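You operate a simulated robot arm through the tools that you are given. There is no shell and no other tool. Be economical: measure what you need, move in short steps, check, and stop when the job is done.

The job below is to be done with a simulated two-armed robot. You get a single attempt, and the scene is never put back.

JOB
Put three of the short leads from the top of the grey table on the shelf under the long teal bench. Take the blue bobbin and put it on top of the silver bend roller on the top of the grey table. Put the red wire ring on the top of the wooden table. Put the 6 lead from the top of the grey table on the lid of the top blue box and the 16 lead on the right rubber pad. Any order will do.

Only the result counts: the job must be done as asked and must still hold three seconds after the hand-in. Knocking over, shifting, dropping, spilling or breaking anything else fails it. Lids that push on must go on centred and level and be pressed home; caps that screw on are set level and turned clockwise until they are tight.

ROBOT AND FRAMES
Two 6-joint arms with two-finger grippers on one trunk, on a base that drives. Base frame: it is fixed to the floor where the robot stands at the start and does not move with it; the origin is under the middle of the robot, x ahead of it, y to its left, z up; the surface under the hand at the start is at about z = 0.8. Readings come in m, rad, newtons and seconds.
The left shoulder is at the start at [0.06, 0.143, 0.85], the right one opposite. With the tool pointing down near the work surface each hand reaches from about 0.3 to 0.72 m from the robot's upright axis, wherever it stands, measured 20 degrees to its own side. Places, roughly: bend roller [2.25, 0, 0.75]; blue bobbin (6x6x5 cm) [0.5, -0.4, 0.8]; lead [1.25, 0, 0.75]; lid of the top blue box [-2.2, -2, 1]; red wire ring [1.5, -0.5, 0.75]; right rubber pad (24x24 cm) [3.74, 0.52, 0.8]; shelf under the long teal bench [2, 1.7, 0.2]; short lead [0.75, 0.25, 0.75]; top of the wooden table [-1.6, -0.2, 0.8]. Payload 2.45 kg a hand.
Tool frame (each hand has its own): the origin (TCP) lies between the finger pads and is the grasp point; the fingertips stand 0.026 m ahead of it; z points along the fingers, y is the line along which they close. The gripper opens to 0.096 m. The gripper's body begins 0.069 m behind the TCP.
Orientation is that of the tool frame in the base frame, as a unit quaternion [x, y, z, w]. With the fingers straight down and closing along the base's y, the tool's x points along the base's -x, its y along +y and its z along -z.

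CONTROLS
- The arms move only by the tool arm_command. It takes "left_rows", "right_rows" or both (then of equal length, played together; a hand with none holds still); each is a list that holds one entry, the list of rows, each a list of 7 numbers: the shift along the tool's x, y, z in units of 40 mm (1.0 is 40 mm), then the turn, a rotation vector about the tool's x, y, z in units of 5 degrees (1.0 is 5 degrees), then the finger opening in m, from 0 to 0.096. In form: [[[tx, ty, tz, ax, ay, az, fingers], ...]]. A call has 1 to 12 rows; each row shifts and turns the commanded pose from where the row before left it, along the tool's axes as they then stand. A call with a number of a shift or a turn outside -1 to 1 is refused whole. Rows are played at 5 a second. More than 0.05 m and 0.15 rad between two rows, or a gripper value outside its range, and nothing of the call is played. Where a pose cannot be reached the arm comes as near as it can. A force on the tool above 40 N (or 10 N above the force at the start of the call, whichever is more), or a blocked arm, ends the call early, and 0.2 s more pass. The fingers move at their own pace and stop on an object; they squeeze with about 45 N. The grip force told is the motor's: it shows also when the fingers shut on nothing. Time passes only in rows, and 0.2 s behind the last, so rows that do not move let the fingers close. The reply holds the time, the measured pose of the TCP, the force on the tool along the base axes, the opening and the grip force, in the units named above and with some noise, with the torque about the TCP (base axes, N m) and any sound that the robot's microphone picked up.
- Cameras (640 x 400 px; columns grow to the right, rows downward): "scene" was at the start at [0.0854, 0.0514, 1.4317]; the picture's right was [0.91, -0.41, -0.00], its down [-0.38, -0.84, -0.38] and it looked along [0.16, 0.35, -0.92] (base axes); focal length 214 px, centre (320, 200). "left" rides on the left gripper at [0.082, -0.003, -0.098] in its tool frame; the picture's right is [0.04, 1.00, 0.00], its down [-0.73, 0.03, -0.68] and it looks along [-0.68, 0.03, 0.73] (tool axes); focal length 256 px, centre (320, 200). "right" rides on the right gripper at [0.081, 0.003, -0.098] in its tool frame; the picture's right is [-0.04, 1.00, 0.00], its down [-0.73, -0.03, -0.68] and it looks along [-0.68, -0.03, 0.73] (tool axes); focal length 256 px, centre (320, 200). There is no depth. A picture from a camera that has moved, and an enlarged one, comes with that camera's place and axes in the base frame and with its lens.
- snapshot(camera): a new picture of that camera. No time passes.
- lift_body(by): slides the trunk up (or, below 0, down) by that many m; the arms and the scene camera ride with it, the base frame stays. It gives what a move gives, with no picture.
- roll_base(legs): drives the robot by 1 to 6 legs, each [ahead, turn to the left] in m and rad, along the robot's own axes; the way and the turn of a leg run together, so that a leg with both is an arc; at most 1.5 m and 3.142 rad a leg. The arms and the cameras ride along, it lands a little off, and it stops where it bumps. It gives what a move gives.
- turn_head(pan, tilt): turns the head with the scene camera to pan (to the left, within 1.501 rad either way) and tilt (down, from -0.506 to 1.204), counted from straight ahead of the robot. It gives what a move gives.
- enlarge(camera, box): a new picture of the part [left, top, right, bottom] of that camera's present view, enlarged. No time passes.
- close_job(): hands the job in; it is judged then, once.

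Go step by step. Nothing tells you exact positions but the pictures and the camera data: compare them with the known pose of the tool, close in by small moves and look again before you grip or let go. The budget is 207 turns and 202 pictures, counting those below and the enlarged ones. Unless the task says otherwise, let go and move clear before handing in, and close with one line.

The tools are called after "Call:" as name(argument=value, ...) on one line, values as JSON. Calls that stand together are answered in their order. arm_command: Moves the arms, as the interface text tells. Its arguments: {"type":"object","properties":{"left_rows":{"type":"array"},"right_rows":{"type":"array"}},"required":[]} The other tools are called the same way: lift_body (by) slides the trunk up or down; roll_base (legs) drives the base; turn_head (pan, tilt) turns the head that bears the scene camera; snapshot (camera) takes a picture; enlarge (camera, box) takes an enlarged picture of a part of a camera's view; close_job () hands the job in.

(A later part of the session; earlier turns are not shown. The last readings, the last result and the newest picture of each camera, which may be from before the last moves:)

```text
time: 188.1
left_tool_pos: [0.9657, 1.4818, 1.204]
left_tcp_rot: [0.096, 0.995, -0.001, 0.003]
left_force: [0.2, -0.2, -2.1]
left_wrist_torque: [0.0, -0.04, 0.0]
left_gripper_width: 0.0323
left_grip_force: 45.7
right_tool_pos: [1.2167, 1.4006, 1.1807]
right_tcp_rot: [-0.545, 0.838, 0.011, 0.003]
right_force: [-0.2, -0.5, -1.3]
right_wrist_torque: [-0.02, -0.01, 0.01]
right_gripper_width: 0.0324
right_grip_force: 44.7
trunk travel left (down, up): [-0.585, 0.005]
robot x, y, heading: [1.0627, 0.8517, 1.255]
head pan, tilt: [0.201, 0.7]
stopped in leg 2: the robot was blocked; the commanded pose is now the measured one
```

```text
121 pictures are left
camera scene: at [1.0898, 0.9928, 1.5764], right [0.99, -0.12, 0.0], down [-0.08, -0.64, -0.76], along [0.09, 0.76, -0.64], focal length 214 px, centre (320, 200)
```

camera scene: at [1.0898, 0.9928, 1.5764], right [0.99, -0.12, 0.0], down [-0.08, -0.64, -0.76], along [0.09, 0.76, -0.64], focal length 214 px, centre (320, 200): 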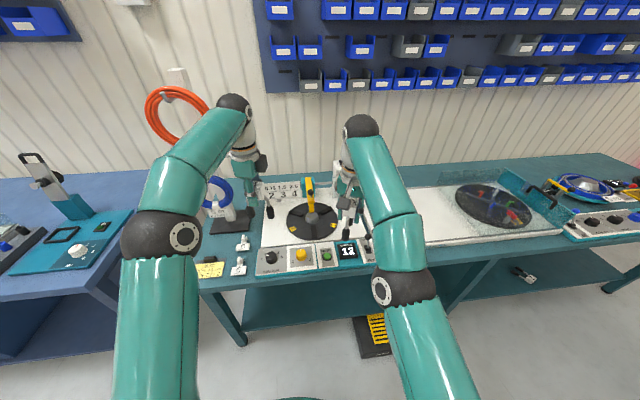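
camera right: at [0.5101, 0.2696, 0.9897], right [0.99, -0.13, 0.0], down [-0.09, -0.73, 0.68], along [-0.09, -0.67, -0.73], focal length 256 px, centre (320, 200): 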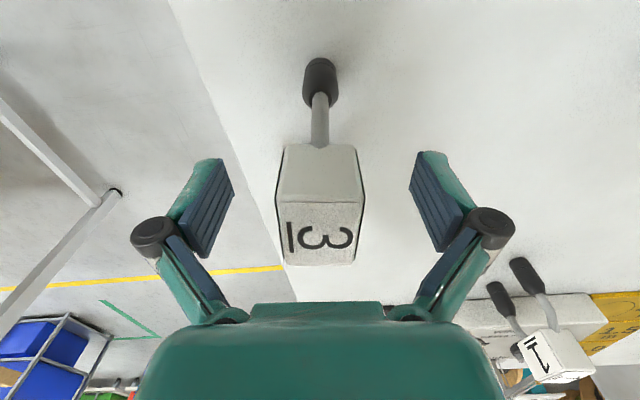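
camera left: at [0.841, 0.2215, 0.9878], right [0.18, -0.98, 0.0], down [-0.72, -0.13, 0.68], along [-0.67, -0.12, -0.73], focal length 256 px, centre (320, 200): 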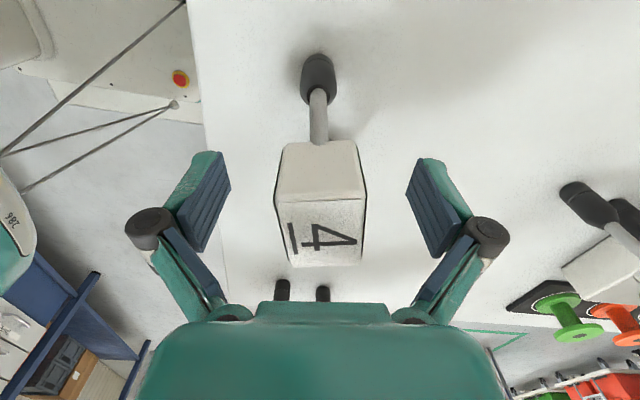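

Call:
arm_command(left_rows=[[[-0.175, -0.9, 0, 0, 0, 0, 0.02], [-0.175, -0.9, 0, 0, 0, 0, 0.02], [-0.175, -0.9, 0, 0, 0, 0, 0.02], [-0.175, -0.9, 0, 0, 0, 0, 0.02], [-0.175, -0.9, 0, 0, 0, 0, 0.02], [-0.175, -0.9, 0, 0, 0, 0, 0.02]]], right_rows=[[[0.49, -0.44, 0, 0, 0, 0, 0.02], [0.49, -0.44, 0, 0, 0, 0, 0.02], [0.49, -0.44, 0, 0, 0, 0, 0.02], [0.49, -0.44, 0, 0, 0, 0, 0.02], [0.49, -0.44, 0, 0, 0, 0, 0.02], [0.49, -0.44, 0, 0, 0, 0, 0.02]]])

Call:
arm_command(right_rows=[[[0, 0, 0, 0, 0, 1, 0.02], [0, 0, 0, 0, 0, 1, 0.02], [0, 0, 0, 0, 0, 1, 0.02], [0, 0, 0, 0, 0, 1, 0.02], [0, 0, 0, 0, 0, 1, 0.02], [0, 0, 0, 0, 0, 1, 0.02], [0, 0, 0, 0, 0, 1, 0.02], [0, 0, 0, 0, 0, 1, 0.02], [0, 0, 0, 0, 0, 1, 0.02], [0, 0, 0, 0, 0, 1, 0.02], [0, 0, 0, 0, 0, 1, 0.02]]])

Call:
lift_body(by=-0.3)

Call:
snapshot(camera="scene")

```text
time: 189.5
left_tool_pos: [0.9653, 1.2564, 1.2059]
left_tcp_rot: [0.096, 0.995, 0.001, 0.002]
left_force: [-0.4, -0.8, -1.7]
left_wrist_torque: [0.03, 0.0, 0.01]
left_gripper_width: 0.0322
left_grip_force: 44.4
right_tool_pos: [1.257, 1.3725, 1.1859]
right_tcp_rot: [-0.545, 0.838, 0.015, 0.005]
right_force: [-0.1, 0.1, -0.8]
right_wrist_torque: [0.01, 0.01, -0.01]
right_gripper_width: 0.0321
right_grip_force: 45.2
right hand out of reach, approached as far as the arm can: row 1, 2, 3, 4, 5
trunk travel left (down, up): [-0.585, 0.005]
robot x, y, heading: [1.0635, 0.8527, 1.25]
head pan, tilt: [0.201, 0.7]
```

```text
time: 191.9
left_tool_pos: [0.9679, 1.26, 1.2042]
left_tcp_rot: [0.096, 0.995, 0.0, 0.002]
left_force: [-0.1, -0.6, -1.5]
left_wrist_torque: [0.02, 0.03, 0.01]
left_gripper_width: 0.0325
left_grip_force: 44.7
right_tool_pos: [1.2563, 1.3759, 1.1829]
right_tcp_rot: [-0.095, 0.995, 0.012, -0.002]
right_force: [0.8, 0.1, -1.4]
right_wrist_torque: [-0.01, 0.03, 0.03]
right_gripper_width: 0.0323
right_grip_force: 45.3
trunk travel left (down, up): [-0.585, 0.005]
robot x, y, heading: [1.0615, 0.8522, 1.254]
head pan, tilt: [0.201, 0.7]
```

```text
time: 194.9
left_tool_pos: [0.9658, 1.2605, 0.9045]
left_tcp_rot: [0.096, 0.995, 0.0, 0.002]
left_force: [-0.1, -1.5, -1.2]
left_wrist_torque: [0.0, 0.0, 0.03]
left_gripper_width: 0.0324
left_grip_force: 45.1
right_tool_pos: [1.2574, 1.3761, 0.8818]
right_tcp_rot: [-0.096, 0.995, 0.011, -0.001]
right_force: [0.1, 0.2, -1.2]
right_wrist_torque: [-0.02, 0.05, -0.01]
right_gripper_width: 0.0324
right_grip_force: 44.5
trunk travel left (down, up): [-0.285, 0.305]
robot x, y, heading: [1.0617, 0.8497, 1.252]
head pan, tilt: [0.201, 0.7]
```

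```text
120 pictures are left
camera scene: at [1.0921, 0.9925, 1.2764], right [0.99, -0.12, 0.0], down [-0.08, -0.64, -0.76], along [0.09, 0.76, -0.64], focal length 214 px, centre (320, 200)
```

scene: 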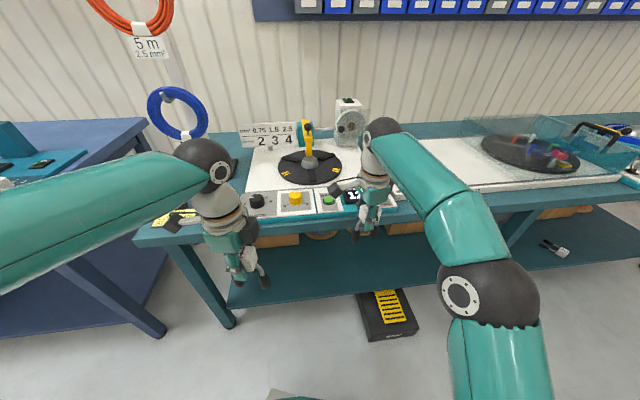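

Call:
arm_command(right_rows=[[[0.15, -0.8, 0, 0, 0, 0, 0.02], [0.15, -0.8, 0, 0, 0, 0, 0.02], [0.15, -0.8, 0, 0, 0, 0, 0.02], [0.15, -0.8, 0, 0, 0, 0, 0.02]]])

Call:
snapshot(camera="right")

```text
time: 195.9
left_tool_pos: [0.9673, 1.2601, 0.9048]
left_tcp_rot: [0.096, 0.995, 0.0, 0.002]
left_force: [0.3, 0.3, -1.6]
left_wrist_torque: [-0.02, 0.04, -0.01]
left_gripper_width: 0.0321
left_grip_force: 45.1
right_tool_pos: [1.2571, 1.2441, 0.879]
right_tcp_rot: [-0.097, 0.995, 0.012, -0.002]
right_force: [0.3, 0.0, -1.2]
right_wrist_torque: [-0.01, 0.01, 0.0]
right_gripper_width: 0.0321
right_grip_force: 45.1
trunk travel left (down, up): [-0.285, 0.305]
robot x, y, heading: [1.0621, 0.8538, 1.245]
head pan, tilt: [0.201, 0.7]
```

```text
119 pictures are left
camera right: at [1.178, 1.2308, 0.978], right [-0.15, 0.99, 0.02], down [0.73, 0.1, 0.68], along [0.67, 0.12, -0.74], focal length 256 px, centre (320, 200)
```

right: 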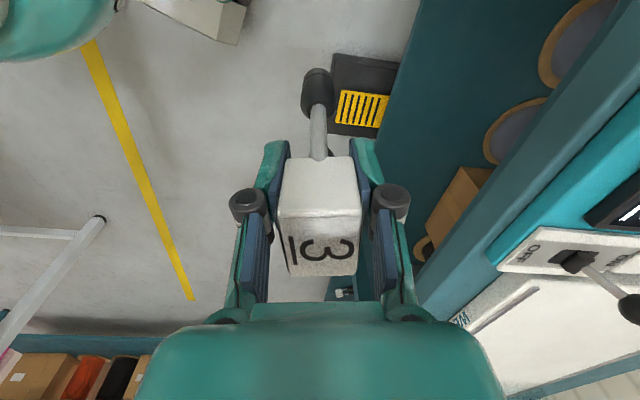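

Call:
lift_body(by=-0.27)

Call:
arm_command(left_rows=[[[0, 0, 0, -1, 0, 0, 0.02], [0, 0, 0, -1, 0, 0, 0.02], [0, 0, 0, -1, 0, 0, 0.02], [0, 0, 0, -1, 0, 0, 0.02], [0, 0, 0, -1, 0, 0, 0.02], [0, 0, 0, -1, 0, 0, 0.02], [0, 0, 0, -1, 0, 0, 0.02], [0, 0, 0, -1, 0, 0, 0.02], [0, 0, 0, -1, 0, 0, 0.02], [0, 0, 0, -1, 0, 0, 0.02], [0, 0, 0, -1, 0, 0, 0.02], [0, 0, 0, -1, 0, 0, 0.02]]], right_rows=[[[0, 0, 0, -1, 0, 0, 0.02], [0, 0, 0, -1, 0, 0, 0.02], [0, 0, 0, -1, 0, 0, 0.02], [0, 0, 0, -1, 0, 0, 0.02], [0, 0, 0, -1, 0, 0, 0.02], [0, 0, 0, -1, 0, 0, 0.02], [0, 0, 0, -1, 0, 0, 0.02], [0, 0, 0, -1, 0, 0, 0.02], [0, 0, 0, -1, 0, 0, 0.02], [0, 0, 0, -1, 0, 0, 0.02], [0, 0, 0, -1, 0, 0, 0.02], [0, 0, 0, -1, 0, 0, 0.02]]])

Call:
turn_head(pan=0.2, tilt=0.5)

Call:
snapshot(camera="scene")

Call:
snapshot(camera="right")

Call:
snapshot(camera="left")

```text
time: 198.7
left_tool_pos: [0.9664, 1.2592, 0.6343]
left_tcp_rot: [0.097, 0.995, 0.0, 0.002]
left_force: [0.2, -0.2, -1.1]
left_wrist_torque: [0.01, 0.0, 0.01]
left_gripper_width: 0.0321
left_grip_force: 44.6
right_tool_pos: [1.2586, 1.2449, 0.609]
right_tcp_rot: [-0.095, 0.995, 0.011, -0.002]
right_force: [-0.1, 0.1, -1.3]
right_wrist_torque: [-0.01, -0.01, 0.01]
right_gripper_width: 0.0321
right_grip_force: 45.2
trunk travel left (down, up): [-0.015, 0.575]
robot x, y, heading: [1.0634, 0.8499, 1.254]
head pan, tilt: [0.201, 0.7]
```

```text
time: 201.3
left_tool_pos: [0.9687, 1.2681, 0.6499]
left_tcp_rot: [0.082, 0.862, 0.498, 0.05]
left_force: [0.2, -0.3, -2.0]
left_wrist_torque: [-0.03, 0.03, 0.03]
left_gripper_width: 0.0322
left_grip_force: 44.9
left hand out of reach, approached as far as the arm can: row 12
right_tool_pos: [1.265, 1.2404, 0.6392]
right_tcp_rot: [-0.083, 0.859, 0.504, -0.051]
right_force: [0.0, -0.1, -1.5]
right_wrist_torque: [-0.03, 0.02, -0.04]
right_gripper_width: 0.0321
right_grip_force: 44.7
right hand out of reach, approached as far as the arm can: row 12
trunk travel left (down, up): [-0.015, 0.575]
robot x, y, heading: [1.0619, 0.8523, 1.254]
head pan, tilt: [0.201, 0.7]
```

```text
time: 202.0
left_tool_pos: [0.9674, 1.2665, 0.6492]
left_tcp_rot: [0.082, 0.863, 0.496, 0.049]
left_force: [-0.4, 0.1, -0.3]
left_wrist_torque: [-0.05, 0.03, 0.01]
left_gripper_width: 0.0322
left_grip_force: 44.8
right_tool_pos: [1.2647, 1.2416, 0.6395]
right_tcp_rot: [-0.083, 0.858, 0.504, -0.049]
right_force: [-0.7, 0.7, -2.7]
right_wrist_torque: [-0.03, 0.02, 0.01]
right_gripper_width: 0.0321
right_grip_force: 45.0
trunk travel left (down, up): [-0.015, 0.575]
robot x, y, heading: [1.0614, 0.8556, 1.254]
head pan, tilt: [0.201, 0.499]
```

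```text
118 pictures are left
camera scene: at [1.0927, 0.998, 1.0241], right [0.99, -0.12, 0.0], down [-0.06, -0.48, -0.88], along [0.1, 0.87, -0.48], focal length 214 px, centre (320, 200)
```

scene: 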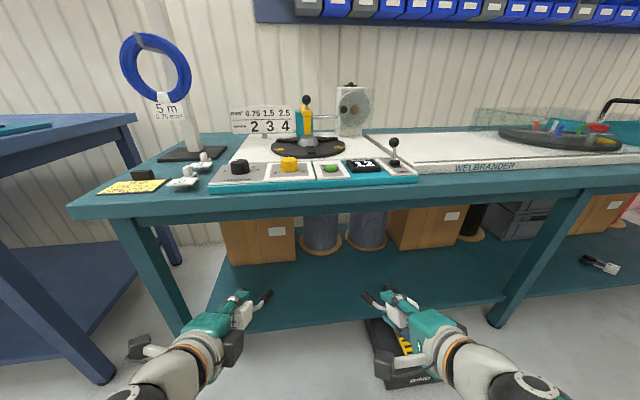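

```text
117 pictures are left
camera right: at [1.2012, 1.1432, 0.6903], right [-0.05, 0.49, 0.87], down [0.84, -0.45, 0.3], along [0.54, 0.75, -0.38], focal length 256 px, centre (320, 200)
```

right: 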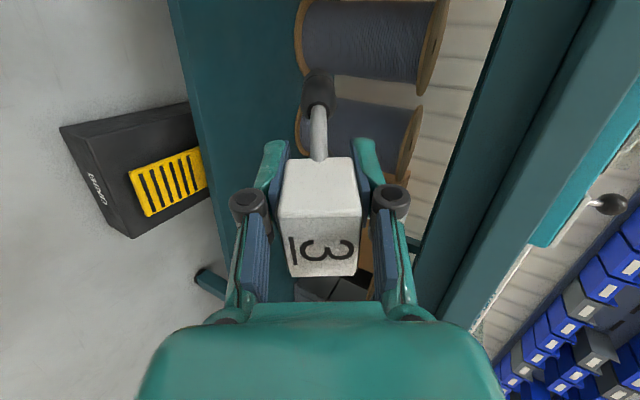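

```text
116 pictures are left
camera left: at [0.873, 1.1973, 0.6964], right [0.05, 0.5, 0.86], down [0.61, -0.7, 0.37], along [0.79, 0.51, -0.34], focal length 256 px, centre (320, 200)
```

left: 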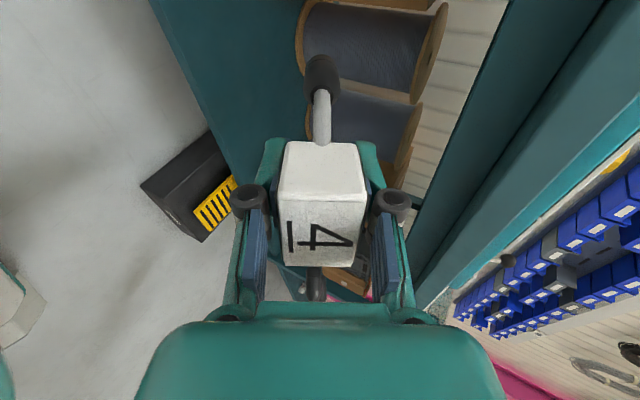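

Call:
arm_command(left_rows=[[[0.132, -0.233, 0.933, 0, 0, 0, 0.02], [0.132, -0.233, 0.933, 0, 0, 0, 0.02], [0.132, -0.233, 0.933, 0, 0, 0, 0.02], [0.132, -0.233, 0.933, 0, 0, 0, 0.02], [0.132, -0.233, 0.933, 0, 0, 0, 0.02], [0.132, -0.233, 0.933, 0, 0, 0, 0.02], [0.132, -0.233, 0.933, 0, 0, 0, 0.02], [0.132, -0.233, 0.933, 0, 0, 0, 0.02], [0.132, -0.233, 0.933, 0, 0, 0, 0.02], [0.132, -0.233, 0.933, 0, 0, 0, 0.02], [0.132, -0.233, 0.933, 0, 0, 0, 0.02]]], right_rows=[[[-0.117, -0.212, 0.965, 0, 0, 0, 0.02], [-0.117, -0.212, 0.965, 0, 0, 0, 0.02], [-0.117, -0.212, 0.965, 0, 0, 0, 0.02], [-0.117, -0.212, 0.965, 0, 0, 0, 0.02], [-0.117, -0.212, 0.965, 0, 0, 0, 0.02], [-0.117, -0.212, 0.965, 0, 0, 0, 0.02], [-0.117, -0.212, 0.965, 0, 0, 0, 0.02], [-0.117, -0.212, 0.965, 0, 0, 0, 0.02], [-0.117, -0.212, 0.965, 0, 0, 0, 0.02], [-0.117, -0.212, 0.965, 0, 0, 0, 0.02], [-0.117, -0.212, 0.965, 0, 0, 0, 0.02]]])

Call:
snapshot(camera="scene")

Call:
snapshot(camera="left")

```text
time: 204.4
left_tool_pos: [1.0147, 1.5878, 0.3885]
left_tcp_rot: [0.081, 0.863, 0.496, 0.045]
left_force: [-0.7, -0.2, -0.2]
left_wrist_torque: [-0.08, -0.01, 0.04]
left_gripper_width: 0.0322
left_grip_force: 44.6
left hand out of reach, approached as far as the arm can: row 1, 8, 9, 10, 11
right_tool_pos: [1.2557, 1.3995, 0.6211]
right_tcp_rot: [-0.091, 0.863, 0.493, -0.062]
right_force: [-0.1, -0.3, -1.3]
right_wrist_torque: [-0.03, -0.02, 0.0]
right_gripper_width: 0.0323
right_grip_force: 45.0
right hand out of reach, approached as far as the arm can: row 1, 2, 3, 4, 5, 6, 7, 8, 9, 10, 11
trunk travel left (down, up): [-0.015, 0.575]
robot x, y, heading: [1.0624, 0.8495, 1.251]
head pan, tilt: [0.201, 0.499]
```

```text
115 pictures are left
camera scene: at [1.0927, 0.9979, 1.0241], right [0.99, -0.12, 0.0], down [-0.06, -0.48, -0.88], along [0.1, 0.87, -0.48], focal length 214 px, centre (320, 200)
```

scene: 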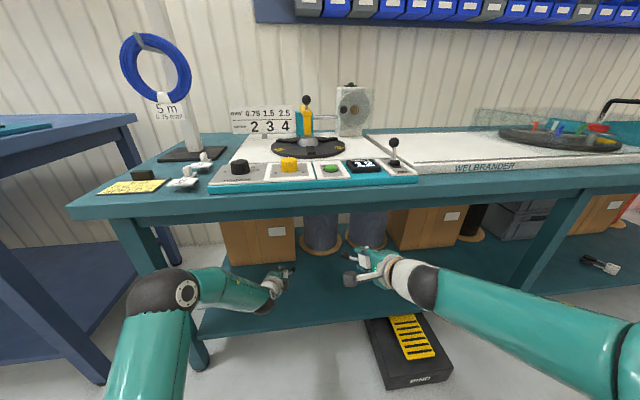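

```text
114 pictures are left
camera left: at [0.9194, 1.5178, 0.4356], right [0.06, 0.5, 0.86], down [0.62, -0.7, 0.37], along [0.79, 0.51, -0.35], focal length 256 px, centre (320, 200)
```

left: 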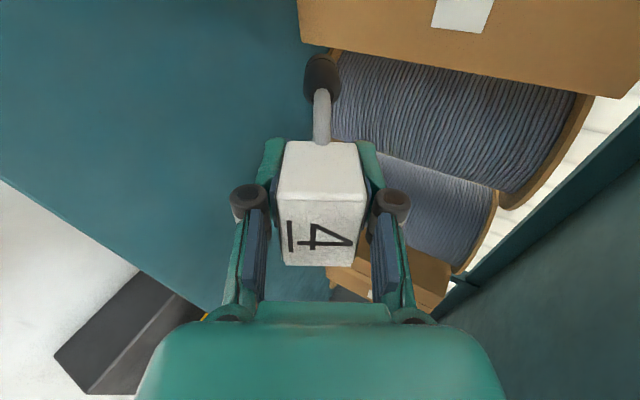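

Call:
arm_command(left_rows=[[[0.1, -0.614, 0.42, 0, 0, 0, 0.02], [0.1, -0.614, 0.42, 0, 0, 0, 0.02], [0.1, -0.614, 0.42, 0, 0, 0, 0.02], [0, 0, 0, 0, 0, 0, 0.02]]])

Call:
snapshot(camera="left")

```text
time: 205.4
left_tool_pos: [1.0423, 1.6061, 0.3202]
left_tcp_rot: [0.08, 0.865, 0.493, 0.042]
left_force: [-0.5, 0.2, -1.5]
left_wrist_torque: [-0.03, 0.02, 0.02]
left_gripper_width: 0.032
left_grip_force: 44.9
left hand out of reach, approached as far as the arm can: row 1, 2, 3
right_tool_pos: [1.2558, 1.4005, 0.6198]
right_tcp_rot: [-0.092, 0.863, 0.492, -0.062]
right_force: [-0.4, 0.2, -1.3]
right_wrist_torque: [-0.02, 0.01, 0.0]
right_gripper_width: 0.0322
right_grip_force: 44.8
trunk travel left (down, up): [-0.015, 0.575]
robot x, y, heading: [1.0618, 0.8528, 1.251]
head pan, tilt: [0.201, 0.499]
```

```text
113 pictures are left
camera left: at [0.9486, 1.5337, 0.3693], right [0.06, 0.51, 0.86], down [0.62, -0.69, 0.37], along [0.78, 0.52, -0.35], focal length 256 px, centre (320, 200)
```

left: 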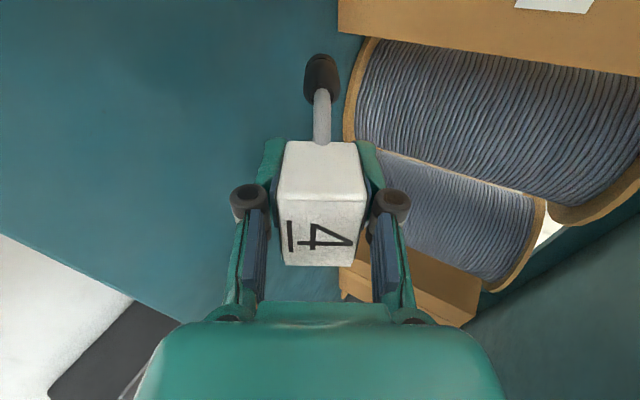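

Call:
arm_command(left_rows=[[[0, -0.5, 0.2, 0, 0, 0, 0.02], [0, -0.5, 0.2, 0, 0, 0, 0.02], [0, 0, 0, 0, 0, 0, 0.02]]])

```text
time: 206.2
left_tool_pos: [1.0629, 1.6039, 0.2891]
left_tcp_rot: [0.081, 0.864, 0.495, 0.044]
left_force: [0.2, 0.4, -1.6]
left_wrist_torque: [-0.02, 0.02, 0.01]
left_gripper_width: 0.0321
left_grip_force: 45.0
left hand out of reach, approached as far as the arm can: row 1, 2
right_tool_pos: [1.2555, 1.4006, 0.6185]
right_tcp_rot: [-0.091, 0.863, 0.492, -0.062]
right_force: [-0.5, 0.5, -1.7]
right_wrist_torque: [-0.05, -0.01, -0.03]
right_gripper_width: 0.0324
right_grip_force: 45.2
trunk travel left (down, up): [-0.015, 0.575]
robot x, y, heading: [1.0625, 0.8518, 1.248]
head pan, tilt: [0.201, 0.499]
```

Call:
arm_command(left_rows=[[[-0.78, 0.375, 0.16, 0, 0, 0, 0.02], [-0.78, 0.375, 0.16, 0, 0, 0, 0.02], [-0.78, 0.375, 0.16, 0, 0, 0, 0.02]]])

Call:
snapshot(camera="scene")

```text
time: 207.0
left_tool_pos: [1.1621, 1.6224, 0.32]
left_tcp_rot: [0.083, 0.862, 0.497, 0.049]
left_force: [-0.8, 0.3, -1.6]
left_wrist_torque: [-0.01, 0.0, -0.01]
left_gripper_width: 0.0321
left_grip_force: 44.9
right_tool_pos: [1.2554, 1.4, 0.6204]
right_tcp_rot: [-0.091, 0.864, 0.492, -0.062]
right_force: [0.6, 0.2, -1.7]
right_wrist_torque: [-0.06, -0.02, 0.02]
right_gripper_width: 0.0321
right_grip_force: 45.1
trunk travel left (down, up): [-0.015, 0.575]
robot x, y, heading: [1.062, 0.8492, 1.253]
head pan, tilt: [0.201, 0.499]
```

```text
112 pictures are left
camera scene: at [1.0927, 0.9987, 1.024], right [0.99, -0.12, 0.0], down [-0.06, -0.48, -0.88], along [0.1, 0.87, -0.48], focal length 214 px, centre (320, 200)
```

scene: 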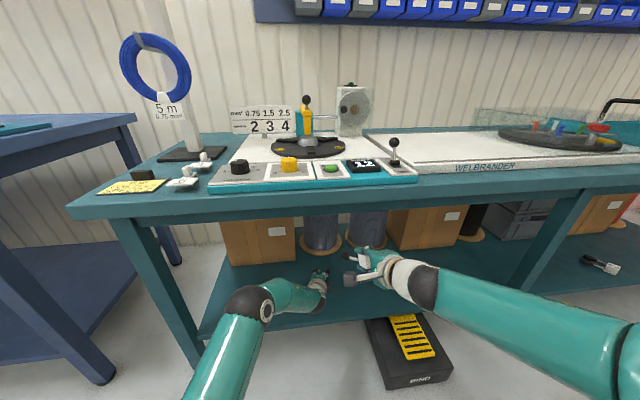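

Call:
arm_command(left_rows=[[[0, -0.5, 0.3, 0, 0, 0, 0.02], [0, -0.5, 0.3, 0, 0, 0, 0.02], [0, 0, 0, 0, 0, 0, 0.02]]])

Call:
snapshot(camera="left")

```text
time: 207.8
left_tool_pos: [1.1623, 1.6251, 0.2716]
left_tcp_rot: [0.082, 0.862, 0.497, 0.049]
left_force: [0.3, -0.5, -1.5]
left_wrist_torque: [-0.03, 0.0, -0.04]
left_gripper_width: 0.0322
left_grip_force: 44.6
right_tool_pos: [1.2557, 1.3995, 0.6204]
right_tcp_rot: [-0.091, 0.863, 0.492, -0.063]
right_force: [0.0, -0.4, -1.9]
right_wrist_torque: [-0.03, 0.0, 0.01]
right_gripper_width: 0.0323
right_grip_force: 45.3
trunk travel left (down, up): [-0.015, 0.575]
robot x, y, heading: [1.0617, 0.8515, 1.254]
head pan, tilt: [0.201, 0.499]
```

```text
111 pictures are left
camera left: at [1.0662, 1.5548, 0.3183], right [0.05, 0.5, 0.87], down [0.61, -0.7, 0.37], along [0.79, 0.51, -0.34], focal length 256 px, centre (320, 200)
```

left: 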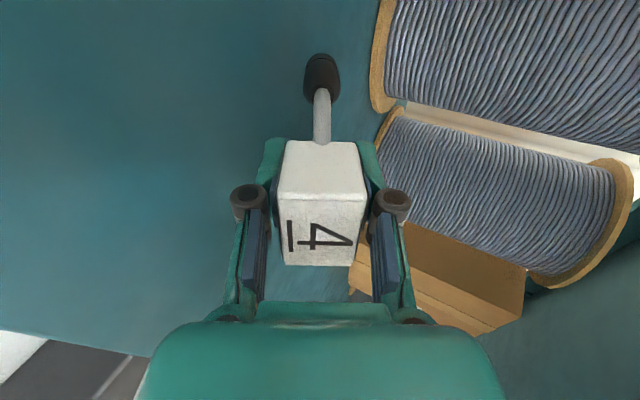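

Lowering in small steps until the boots touch the shelf.

Call:
arm_command(left_rows=[[[0, -0.13, 0.075, 0, 0, 0, 0.02], [0, -0.13, 0.075, 0, 0, 0, 0.02], [0, -0.13, 0.075, 0, 0, 0, 0.02], [0, 0, 0, 0, 0, 0, 0.02]]])

```text
time: 208.8
left_tool_pos: [1.163, 1.625, 0.2555]
left_tcp_rot: [0.082, 0.862, 0.498, 0.049]
left_force: [0.0, -0.9, -1.3]
left_wrist_torque: [-0.02, 0.0, 0.01]
left_gripper_width: 0.0321
left_grip_force: 45.1
right_tool_pos: [1.2552, 1.3993, 0.6199]
right_tcp_rot: [-0.09, 0.864, 0.492, -0.062]
right_force: [0.3, 0.0, -2.1]
right_wrist_torque: [-0.03, 0.02, -0.02]
right_gripper_width: 0.0321
right_grip_force: 45.4
trunk travel left (down, up): [-0.015, 0.575]
robot x, y, heading: [1.059, 0.8485, 1.256]
head pan, tilt: [0.201, 0.499]
```

Call:
arm_command(left_rows=[[[0, -0.13, 0.075, 0, 0, 0, 0.02], [0, -0.06, 0.035, 0, 0, 0, 0.02], [0, 0, 0, 0, 0, 0, 0.02], [0, 0, 0, 0, 0, 0, 0.045], [0, 0, 0, 0, 0, 0, 0.06], [0, 0, 0, 0, 0, 0, 0.06], [0, 0, 0, 0, 0, 0, 0.06]]])

Call:
snapshot(camera="left")

```text
time: 210.4
left_tool_pos: [1.1635, 1.6246, 0.2457]
left_tcp_rot: [0.083, 0.862, 0.498, 0.05]
left_force: [0.5, 0.2, -1.2]
left_wrist_torque: [0.05, -0.01, 0.04]
left_gripper_width: 0.0603
left_grip_force: 0.2
right_tool_pos: [1.2556, 1.3998, 0.6199]
right_tcp_rot: [-0.09, 0.864, 0.492, -0.062]
right_force: [1.4, 0.4, -0.3]
right_wrist_torque: [-0.01, 0.04, -0.01]
right_gripper_width: 0.0321
right_grip_force: 44.8
trunk travel left (down, up): [-0.015, 0.575]
robot x, y, heading: [1.063, 0.8501, 1.251]
head pan, tilt: [0.201, 0.499]
```

```text
110 pictures are left
camera left: at [1.0671, 1.5542, 0.2929], right [0.05, 0.5, 0.86], down [0.61, -0.7, 0.37], along [0.79, 0.51, -0.34], focal length 256 px, centre (320, 200)
```

left: 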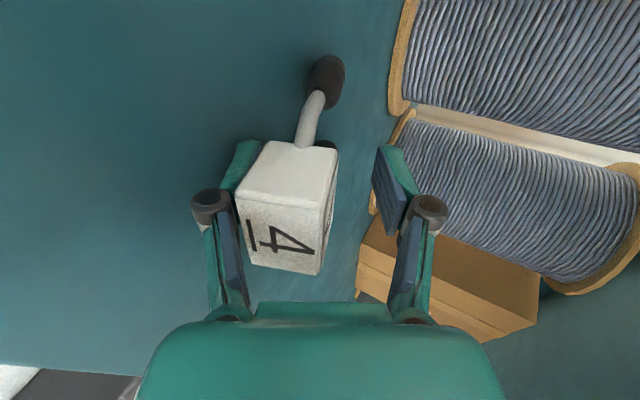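

Call:
arm_command(left_rows=[[[0, 0, -0.7, 0, 0, 0, 0.06], [0, 0, -1, 0, 0, 0, 0.06], [0, 0, -1, 0, 0, 0, 0.06], [0, 0, -1, 0, 0, 0, 0.06], [0, 0, -1, 0, 0, 0, 0.06], [0, 0, -1, 0, 0, 0, 0.06], [0, 0, -1, 0, 0, 0, 0.06]]])

Call:
snapshot(camera="left")

Call:
snapshot(camera="scene")

```text
time: 212.0
left_tool_pos: [1.1178, 1.3985, 0.3803]
left_tcp_rot: [0.082, 0.862, 0.498, 0.048]
left_force: [-1.0, 1.0, -0.3]
left_wrist_torque: [0.02, -0.03, -0.01]
left_gripper_width: 0.0598
left_grip_force: 0.1
right_tool_pos: [1.2567, 1.4009, 0.6207]
right_tcp_rot: [-0.091, 0.863, 0.492, -0.062]
right_force: [-0.1, 0.3, -1.7]
right_wrist_torque: [-0.03, 0.01, 0.0]
right_gripper_width: 0.0323
right_grip_force: 44.8
trunk travel left (down, up): [-0.015, 0.575]
robot x, y, heading: [1.0667, 0.8501, 1.255]
head pan, tilt: [0.201, 0.499]
```

```text
109 pictures are left
camera left: at [1.0216, 1.3275, 0.4269], right [0.05, 0.5, 0.87], down [0.61, -0.7, 0.37], along [0.79, 0.51, -0.34], focal length 256 px, centre (320, 200)
```

left: 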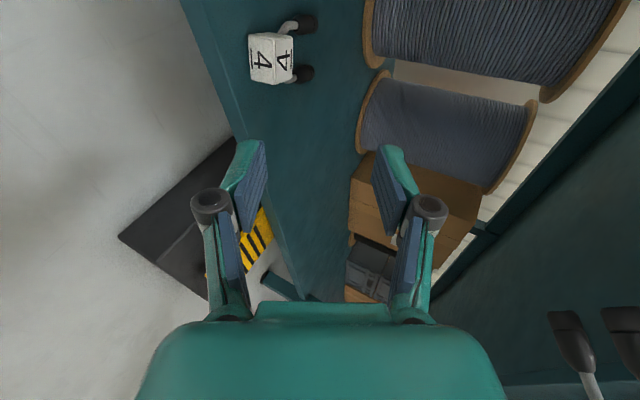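

```text
108 pictures are left
camera scene: at [1.0928, 0.9986, 1.024], right [0.99, -0.12, 0.0], down [-0.06, -0.48, -0.88], along [0.1, 0.87, -0.48], focal length 214 px, centre (320, 200)
```

scene: 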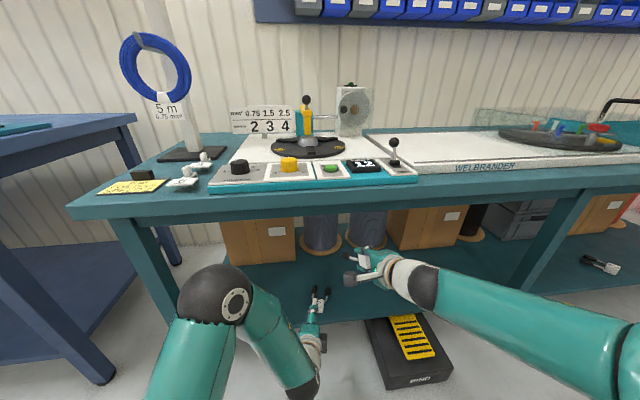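

Call:
arm_command(right_rows=[[[-0.94, -0.18, -0.33, 0, 0, 0, 0.02], [-0.94, -0.18, -0.33, 0, 0, 0, 0.02], [-0.94, -0.18, -0.33, 0, 0, 0, 0.02], [-0.94, -0.18, -0.33, 0, 0, 0, 0.02]]], left_rows=[[[0.3, 0, -0.9, 0, 0, 0, 0.06], [0.3, 0, -0.9, 0, 0, 0, 0.06], [0.3, 0, -0.9, 0, 0, 0, 0.06], [0.3, 0, -0.6, 0, 0, 0, 0.06]]])

Call:
snapshot(camera="scene")

```text
time: 213.0
left_tool_pos: [1.0959, 1.3476, 0.445]
left_tcp_rot: [0.082, 0.863, 0.497, 0.049]
left_force: [0.1, 0.8, -0.4]
left_wrist_torque: [-0.03, -0.01, 0.02]
left_gripper_width: 0.0599
left_grip_force: 0.2
left hand out of reach, approached as far as the arm can: row 2, 3, 4
right_tool_pos: [1.4185, 1.3745, 0.5995]
right_tcp_rot: [-0.083, 0.857, 0.507, -0.05]
right_force: [0.5, 0.4, -2.2]
right_wrist_torque: [-0.03, 0.0, 0.0]
right_gripper_width: 0.0323
right_grip_force: 45.2
right hand out of reach, approached as far as the arm can: row 1
trunk travel left (down, up): [-0.015, 0.575]
robot x, y, heading: [1.0635, 0.8499, 1.248]
head pan, tilt: [0.201, 0.499]
```

```text
107 pictures are left
camera scene: at [1.0926, 0.9984, 1.024], right [0.99, -0.12, 0.0], down [-0.06, -0.48, -0.88], along [0.1, 0.87, -0.48], focal length 214 px, centre (320, 200)
```

scene: 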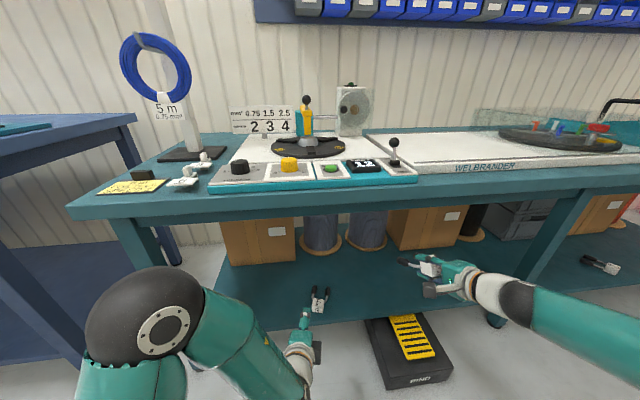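

Call:
arm_command(right_rows=[[[-0.214, -0.361, 0.95, 0, 0, 0, 0.02], [-0.214, -0.361, 0.95, 0, 0, 0, 0.02], [-0.214, -0.361, 0.95, 0, 0, 0, 0.02], [-0.214, -0.361, 0.95, 0, 0, 0, 0.02], [-0.214, -0.361, 0.95, 0, 0, 0, 0.02], [-0.214, -0.361, 0.95, 0, 0, 0, 0.02], [-0.214, -0.361, 0.95, 0, 0, 0, 0.02], [-0.214, -0.361, 0.95, 0, 0, 0, 0.02], [-0.214, -0.361, 0.95, 0, 0, 0, 0.02]]])

Call:
snapshot(camera="right")

Call:
snapshot(camera="scene")

```text
time: 215.0
left_tool_pos: [1.0954, 1.3467, 0.4433]
left_tcp_rot: [0.083, 0.862, 0.498, 0.049]
left_force: [0.6, 0.2, -0.5]
left_wrist_torque: [0.02, -0.01, 0.01]
left_gripper_width: 0.0599
left_grip_force: 0.1
right_tool_pos: [1.4406, 1.6002, 0.3195]
right_tcp_rot: [-0.082, 0.856, 0.508, -0.05]
right_force: [-1.0, -0.2, -0.9]
right_wrist_torque: [-0.05, 0.01, 0.0]
right_gripper_width: 0.0325
right_grip_force: 44.9
right hand out of reach, approached as far as the arm can: row 9
trunk travel left (down, up): [-0.015, 0.575]
robot x, y, heading: [1.0646, 0.8491, 1.251]
head pan, tilt: [0.201, 0.499]
```

```text
106 pictures are left
camera right: at [1.3778, 1.5019, 0.3703], right [-0.05, 0.48, 0.88], down [0.84, -0.46, 0.3], along [0.55, 0.75, -0.38], focal length 256 px, centre (320, 200)
```

right: 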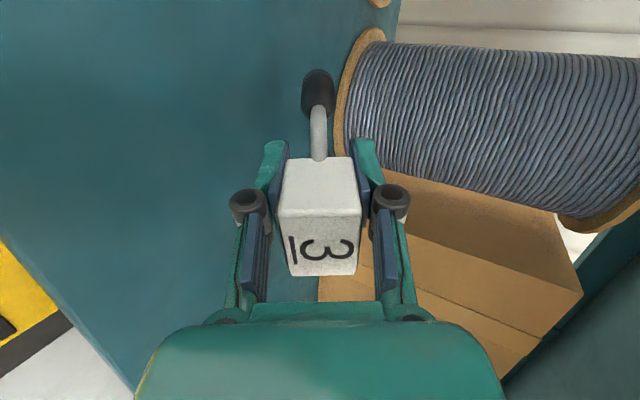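

```text
105 pictures are left
camera scene: at [1.0929, 0.9985, 1.0241], right [0.99, -0.12, 0.0], down [-0.06, -0.48, -0.88], along [0.1, 0.87, -0.48], focal length 214 px, centre (320, 200)
```

scene: 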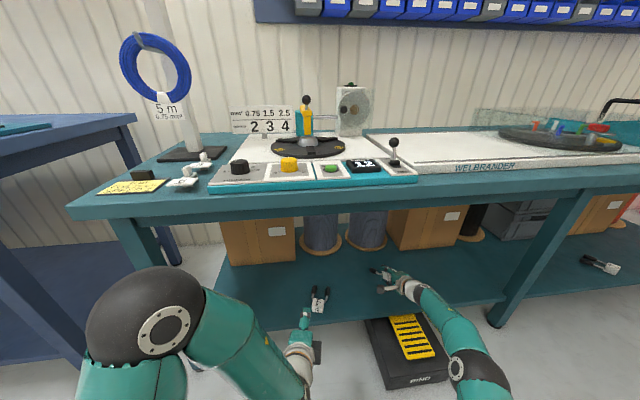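

Call:
arm_command(right_rows=[[[0, -0.546, 0.306, 0, 0, 0, 0.02], [0, -0.546, 0.306, 0, 0, 0, 0.02], [0, -0.22, 0.12, 0, 0, 0, 0.02], [0, 0, 0, 0, 0, 0, 0.02]]])

Call:
arm_command(right_rows=[[[0, -0.13, 0.075, 0, 0, 0, 0.02], [0, -0.06, 0.035, 0, 0, 0, 0.02], [0, 0, 0, 0, 0, 0, 0.02]]])

Call:
snapshot(camera="right")

```text
time: 216.0
left_tool_pos: [1.0955, 1.3458, 0.4432]
left_tcp_rot: [0.082, 0.863, 0.497, 0.048]
left_force: [-0.4, -0.3, 0.7]
left_wrist_torque: [0.0, -0.02, 0.02]
left_gripper_width: 0.06
left_grip_force: 0.0
right_tool_pos: [1.4392, 1.5976, 0.2612]
right_tcp_rot: [-0.082, 0.856, 0.508, -0.05]
right_force: [-0.2, 0.4, -0.3]
right_wrist_torque: [-0.01, 0.01, 0.01]
right_gripper_width: 0.0323
right_grip_force: 45.3
right hand out of reach, approached as far as the arm can: row 3
trunk travel left (down, up): [-0.015, 0.575]
robot x, y, heading: [1.0581, 0.8518, 1.255]
head pan, tilt: [0.201, 0.499]
```

```text
time: 216.8
left_tool_pos: [1.0939, 1.3469, 0.4436]
left_tcp_rot: [0.083, 0.862, 0.497, 0.048]
left_force: [1.4, 0.6, -0.2]
left_wrist_torque: [-0.01, 0.01, 0.0]
left_gripper_width: 0.0599
left_grip_force: 0.1
right_tool_pos: [1.4376, 1.595, 0.2538]
right_tcp_rot: [-0.081, 0.857, 0.507, -0.049]
right_force: [0.5, 0.2, -0.9]
right_wrist_torque: [-0.05, 0.0, 0.03]
right_gripper_width: 0.0323
right_grip_force: 44.7
trunk travel left (down, up): [-0.015, 0.575]
robot x, y, heading: [1.0644, 0.8503, 1.25]
head pan, tilt: [0.201, 0.499]
```

```text
104 pictures are left
camera right: at [1.3739, 1.4972, 0.3037], right [-0.05, 0.48, 0.88], down [0.84, -0.46, 0.3], along [0.54, 0.75, -0.38], focal length 256 px, centre (320, 200)
```

right: 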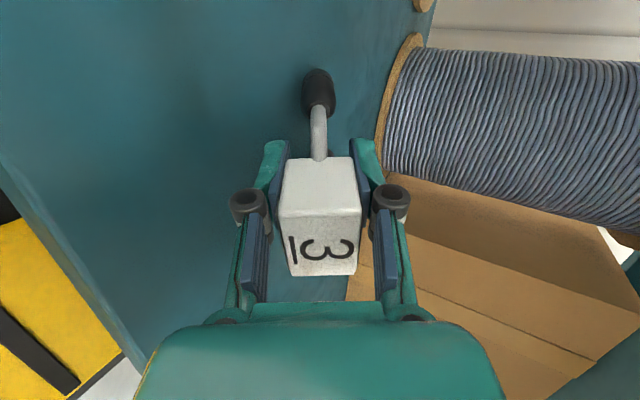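

Call:
arm_command(right_rows=[[[0, -0.13, 0.075, 0, 0, 0, 0.02], [0, 0, 0, 0, 0, 0, 0.02], [0, 0, 0, 0, 0, 0, 0.045], [0, 0, 0, 0, 0, 0, 0.06], [0, 0, 0, 0, 0, 0, 0.06], [0, 0, 0, 0, 0, 0, 0.06], [0, 0, -1, 0, 0, 0, 0.06], [0, 0, -1, 0, 0, 0, 0.06], [0, 0, -1, 0, 0, 0, 0.06], [0, 0, -1, 0, 0, 0, 0.06], [0, 0, -1, 0, 0, 0, 0.06]]])

Call:
snapshot(camera="right")

Call:
enlarge(camera="scene", box=[270, 220, 470, 345])

```text
time: 219.2
left_tool_pos: [1.0945, 1.347, 0.4438]
left_tcp_rot: [0.082, 0.862, 0.498, 0.049]
left_force: [-0.4, 0.3, -0.9]
left_wrist_torque: [-0.03, -0.01, 0.02]
left_gripper_width: 0.06
left_grip_force: 0.1
right_tool_pos: [1.4693, 1.4228, 0.3435]
right_tcp_rot: [-0.082, 0.856, 0.507, -0.05]
right_force: [0.0, -0.4, 0.1]
right_wrist_torque: [0.0, 0.02, -0.02]
right_gripper_width: 0.0598
right_grip_force: 0.1
right hand out of reach, approached as far as the arm can: row 1
trunk travel left (down, up): [-0.015, 0.575]
robot x, y, heading: [1.0624, 0.8485, 1.253]
head pan, tilt: [0.201, 0.499]
```

```text
103 pictures are left
camera right: at [1.4064, 1.3244, 0.3943], right [-0.05, 0.48, 0.88], down [0.84, -0.46, 0.3], along [0.54, 0.75, -0.38], focal length 256 px, centre (320, 200)
```

right: 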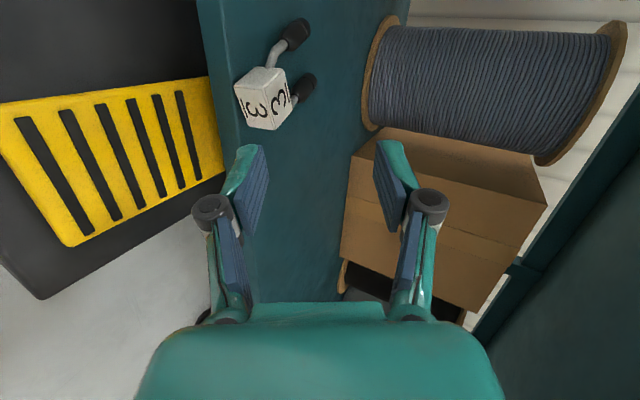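

```text
3.20 times, centred on (370, 282) of scene
camera zoom: at [1.0929, 0.9985, 1.024], right [0.99, -0.12, 0.0], down [-0.06, -0.48, -0.88], along [0.1, 0.87, -0.48], focal length 686 px, centre (160, -64)
```

zoom: 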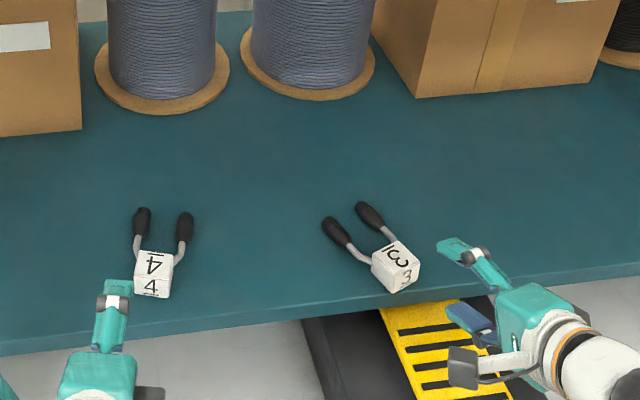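

Call:
arm_command(right_rows=[[[0, 0, -1, 0, 0, 0, 0.06], [0, 0, -1, 0, 0, 0, 0.06], [0, 0, -1, 0, 0, 0, 0.06], [0, 0, -1, 0, 0, 0, 0.06]]], left_rows=[[[0, 0, 0, 1, 0, 0, 0.06], [0, 0, 0, 1, 0, 0, 0.06], [0, 0, 0, 1, 0, 0, 0.06], [0, 0, 0, 1, 0, 0, 0.06]]])

Call:
arm_command(left_rows=[[[0, -0.5, 0, 1, 0, 0, 0.06], [0, -0.5, 0, 1, 0, 0, 0.06], [0, -0.5, 0, 1, 0, 0, 0.06], [0, -0.5, 0, 1, 0, 0, 0.06], [0, 0, -0.5, 1, 0, 0, 0.06], [0, 0, -0.5, 1, 0, 0, 0.06], [0, 0, -0.5, 1, 0, 0, 0.06], [0, 0, -0.5, 1, 0, 0, 0.06], [0, 0, 0, 0, 0, 0, 0.06], [0, 0, 0, 0, 0, 0, 0.06], [0, 0, 0, 0, 0, 0, 0.06], [0, 0, 0, 0, 0, 0, 0.06]]], right_rows=[[[0, 0, 0, 1, 0, 0, 0.06], [0, 0, 0, 1, 0, 0, 0.06], [0, 0, 0, 1, 0, 0, 0.06], [0, 0, 0, 1, 0, 0, 0.06], [0, 0, 0, 1, 0, 0, 0.06], [0, 0, 0, 1, 0, 0, 0.06], [0, 0, 0, 1, 0, 0, 0.06], [0, 0, 0, 1, 0, 0, 0.06], [0, 0, 0, 1, 0, 0, 0.06], [0, 0, 0, 1, 0, 0, 0.06], [0, 0, 0, 1, 0, 0, 0.06], [0, 0, 0, 1, 0, 0, 0.06]]])

Call:
snapshot(camera="scene")

```text
time: 220.2
left_tool_pos: [1.0954, 1.3459, 0.4466]
left_tcp_rot: [0.091, 0.935, 0.341, 0.035]
left_force: [0.8, 0.2, -1.3]
left_wrist_torque: [-0.02, 0.03, 0.0]
left_gripper_width: 0.0598
left_grip_force: 0.1
right_tool_pos: [1.4963, 1.2838, 0.4202]
right_tcp_rot: [-0.083, 0.856, 0.507, -0.05]
right_force: [-0.6, 0.2, -0.7]
right_wrist_torque: [0.0, 0.0, 0.02]
right_gripper_width: 0.06
right_grip_force: 0.1
trunk travel left (down, up): [-0.015, 0.575]
robot x, y, heading: [1.061, 0.8491, 1.25]
head pan, tilt: [0.201, 0.499]
```

```text
time: 222.8
left_tool_pos: [1.0786, 1.263, 0.4797]
left_tcp_rot: [0.097, 0.995, -0.001, 0.002]
left_force: [0.2, 0.5, -0.3]
left_wrist_torque: [-0.02, 0.01, 0.0]
left_gripper_width: 0.0599
left_grip_force: 0.1
right_tool_pos: [1.4979, 1.2836, 0.4208]
right_tcp_rot: [-0.09, 0.939, 0.331, -0.033]
right_force: [-0.2, 0.4, 0.7]
right_wrist_torque: [-0.02, -0.01, -0.02]
right_gripper_width: 0.0602
right_grip_force: 0.1
right hand out of reach, approached as far as the arm can: row 6, 7, 8, 9, 10, 11, 12
trunk travel left (down, up): [-0.015, 0.575]
robot x, y, heading: [1.0641, 0.8532, 1.251]
head pan, tilt: [0.201, 0.499]
```

```text
101 pictures are left
camera scene: at [1.0928, 0.9982, 1.0241], right [0.99, -0.12, 0.0], down [-0.06, -0.48, -0.88], along [0.1, 0.87, -0.48], focal length 214 px, centre (320, 200)
```

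scene: 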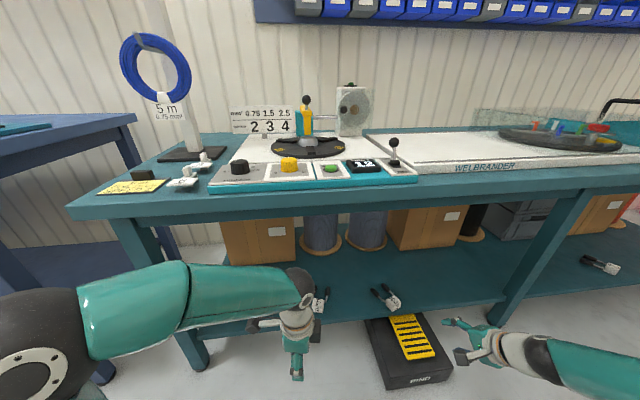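

Call:
lift_body(by=0.4)

Call:
arm_command(right_rows=[[[0, -0.4, -0.9, 0, 0, 0, 0.06], [0, -0.4, -0.9, 0, 0, 0, 0.06], [0, -0.4, -0.9, 0, 0, 0, 0.06], [0, -0.4, -0.9, 0, 0, 0, 0.06], [0, -0.4, -0.9, 1, 0, 0, 0.06], [0, 0, 0, 1, 0, 0, 0.06], [0, 0, 0, 1, 0, 0, 0.06], [0, 0, 0, 1, 0, 0, 0.06], [0, 0, 0, 1, 0, 0, 0.06], [0, 0, 0, 1, 0, 0, 0.06], [0, 0, 0, 1, 0, 0, 0.06], [0, 0, 0, 1, 0, 0, 0.06]]])

Call:
snapshot(camera="scene")

```text
time: 226.6
left_tool_pos: [1.0778, 1.2641, 0.8792]
left_tcp_rot: [0.096, 0.995, 0.0, 0.001]
left_force: [-0.2, -0.2, 0.9]
left_wrist_torque: [0.01, 0.0, 0.0]
left_gripper_width: 0.06
left_grip_force: 0.0
right_tool_pos: [1.4972, 1.285, 0.822]
right_tcp_rot: [-0.09, 0.939, 0.331, -0.032]
right_force: [-0.1, 0.8, 1.0]
right_wrist_torque: [0.01, 0.0, -0.01]
right_gripper_width: 0.06
right_grip_force: 0.1
trunk travel left (down, up): [-0.415, 0.175]
robot x, y, heading: [1.0605, 0.856, 1.254]
head pan, tilt: [0.201, 0.499]
```

```text
time: 229.2
left_tool_pos: [1.0787, 1.2644, 0.8794]
left_tcp_rot: [0.096, 0.995, -0.001, 0.002]
left_force: [-0.2, 0.2, -0.1]
left_wrist_torque: [-0.02, 0.01, 0.01]
left_gripper_width: 0.06
left_grip_force: 0.0
right_tool_pos: [1.5467, 1.0359, 0.8293]
right_tcp_rot: [-0.101, 0.972, 0.209, -0.016]
right_force: [0.0, -0.7, -0.4]
right_wrist_torque: [-0.03, 0.01, 0.03]
right_gripper_width: 0.0601
right_grip_force: 0.1
right hand out of reach, approached as far as the arm can: row 5, 6, 7, 8, 9, 10, 11, 12
trunk travel left (down, up): [-0.415, 0.175]
robot x, y, heading: [1.0667, 0.8522, 1.252]
head pan, tilt: [0.201, 0.499]
```

```text
100 pictures are left
camera scene: at [1.0927, 0.9982, 1.4241], right [0.99, -0.12, 0.0], down [-0.06, -0.48, -0.88], along [0.1, 0.87, -0.48], focal length 214 px, centre (320, 200)
```

scene: 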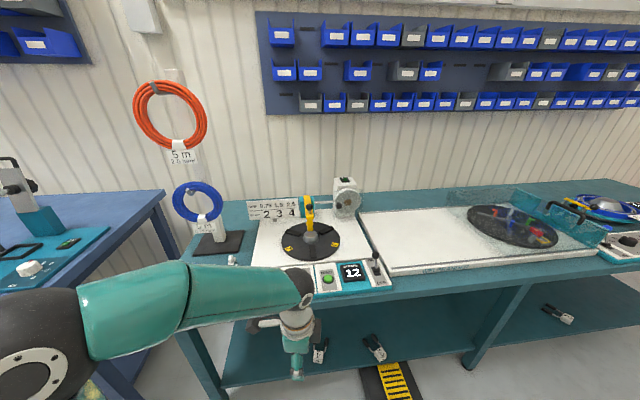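

Call:
turn_head(pan=-0.8, tilt=0.9)

Call:
snapshot(camera="scene")

```text
time: 230.5
left_tool_pos: [1.0782, 1.2639, 0.8786]
left_tcp_rot: [0.096, 0.995, 0.0, 0.001]
left_force: [0.0, 0.6, -0.3]
left_wrist_torque: [0.01, 0.0, -0.02]
left_gripper_width: 0.06
left_grip_force: 0.0
right_tool_pos: [1.5481, 1.0357, 0.8302]
right_tcp_rot: [-0.102, 0.973, 0.209, -0.016]
right_force: [-0.2, 0.4, -0.5]
right_wrist_torque: [0.01, 0.01, 0.03]
right_gripper_width: 0.0597
right_grip_force: 0.1
trunk travel left (down, up): [-0.415, 0.175]
robot x, y, heading: [1.0586, 0.8524, 1.249]
head pan, tilt: [-0.799, 0.901]
```

```text
99 pictures are left
camera scene: at [1.1499, 0.9408, 1.3903], right [0.44, -0.9, 0.0], down [-0.7, -0.34, -0.62], along [0.56, 0.27, -0.78], focal length 214 px, centre (320, 200)
```

scene: 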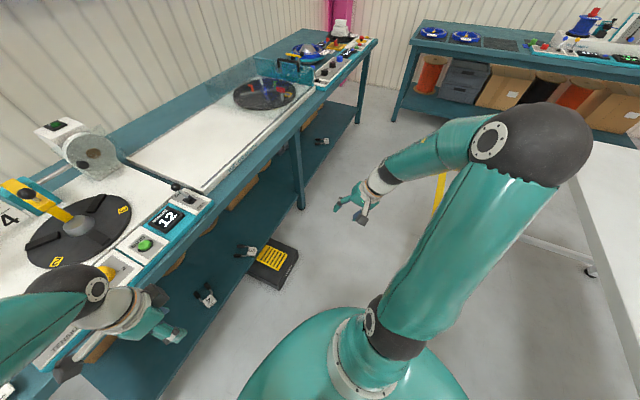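

Call:
arm_command(right_rows=[[[0, 0.4, -0.9, 0, 0, 0, 0.06], [0, 0.4, -0.9, 0, 0, 0, 0.06], [0, 0.4, -0.9, 0, 0, 0, 0.06], [0, 0.4, -0.9, 0, 0, 0, 0.06], [0, 0.4, -0.9, 0, 0, 0, 0.06], [0, 0.4, -0.9, 0, 0, 0, 0.06], [0, 0, 0, 1, 0, 0, 0.06], [0, 0, 0, 1, 0, 0, 0.06], [0, 0, 0, 1, 0, 0, 0.06], [0, 0, 0, 1, 0, 0, 0.06], [0, 0, 0, 1, 0, 0, 0.06]]], left_rows=[[[0, 0, -0.7, 0, 0, 0, 0.06], [0, 0, -0.7, 0, 0, 0, 0.06], [0, 0, -0.7, 0, 0, 0, 0.06], [0, 0, -0.7, 0, 0, 0, 0.06], [0, 0, -0.7, 0, 0, 0, 0.06], [0, 0, -0.7, 0, 0, 0, 0.06], [0, 0, 0, 0, 0, 0, 0.06], [0, 0, 0, 0, 0, 0, 0.06], [0, 0, 0, 0, 0, 0, 0.06], [0, 0, 0, 0, 0, 0, 0.06], [0, 0, 0, 0, 0, 0, 0.06]]])

Call:
snapshot(camera="scene")

```text
time: 232.9
left_tool_pos: [1.0784, 1.2646, 1.049]
left_tcp_rot: [0.097, 0.995, 0.0, 0.001]
left_force: [-0.6, 0.2, 0.8]
left_wrist_torque: [0.02, -0.03, -0.02]
left_gripper_width: 0.0599
left_grip_force: 0.0
right_tool_pos: [1.5692, 0.9341, 1.025]
right_tcp_rot: [-0.094, 0.972, 0.213, -0.015]
right_force: [-0.2, -1.0, 0.0]
right_wrist_torque: [0.0, -0.01, 0.0]
right_gripper_width: 0.0601
right_grip_force: 0.0
right hand out of reach, approached as far as the arm can: row 1, 2, 3, 4, 5, 6, 7, 8, 9, 10, 11
trunk travel left (down, up): [-0.415, 0.175]
robot x, y, heading: [1.0573, 0.8495, 1.254]
head pan, tilt: [-0.799, 0.901]
```

```text
98 pictures are left
camera scene: at [1.1498, 0.9407, 1.3903], right [0.44, -0.9, 0.0], down [-0.71, -0.34, -0.62], along [0.56, 0.27, -0.78], focal length 214 px, centre (320, 200)
```

scene: 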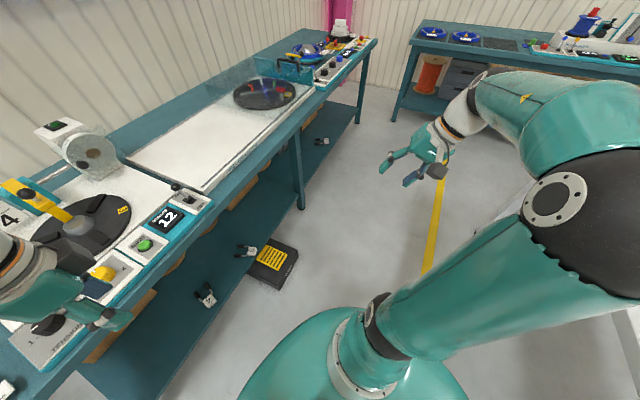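

Call:
arm_command(right_rows=[[[0, 0, 0, 0, 0, -1, 0.06], [0, 0, 0, 0, 0, -1, 0.06], [0, 0, 0, 0, 0, -1, 0.06], [0, 0, 0, 0, 0, -1, 0.06], [0, 0, 0, 0, 0, -1, 0.06], [0, 0, 0, 0, 0, -1, 0.06], [0, 0, 0, 0, 0, -1, 0.06], [0, 0, 0, 0, 0, -1, 0.06]]])

```text
time: 234.7
left_tool_pos: [1.0789, 1.2652, 1.0459]
left_tcp_rot: [0.095, 0.995, 0.0, 0.002]
left_force: [-0.7, -0.3, -0.6]
left_wrist_torque: [0.04, 0.03, 0.01]
left_gripper_width: 0.0601
left_grip_force: 0.1
right_tool_pos: [1.5697, 0.9374, 1.0264]
right_tcp_rot: [-0.421, 0.881, 0.207, 0.059]
right_force: [0.8, -0.5, 0.4]
right_wrist_torque: [-0.01, -0.01, 0.05]
right_gripper_width: 0.06
right_grip_force: 0.1
trunk travel left (down, up): [-0.415, 0.175]
robot x, y, heading: [1.0598, 0.8512, 1.254]
head pan, tilt: [-0.799, 0.901]
```

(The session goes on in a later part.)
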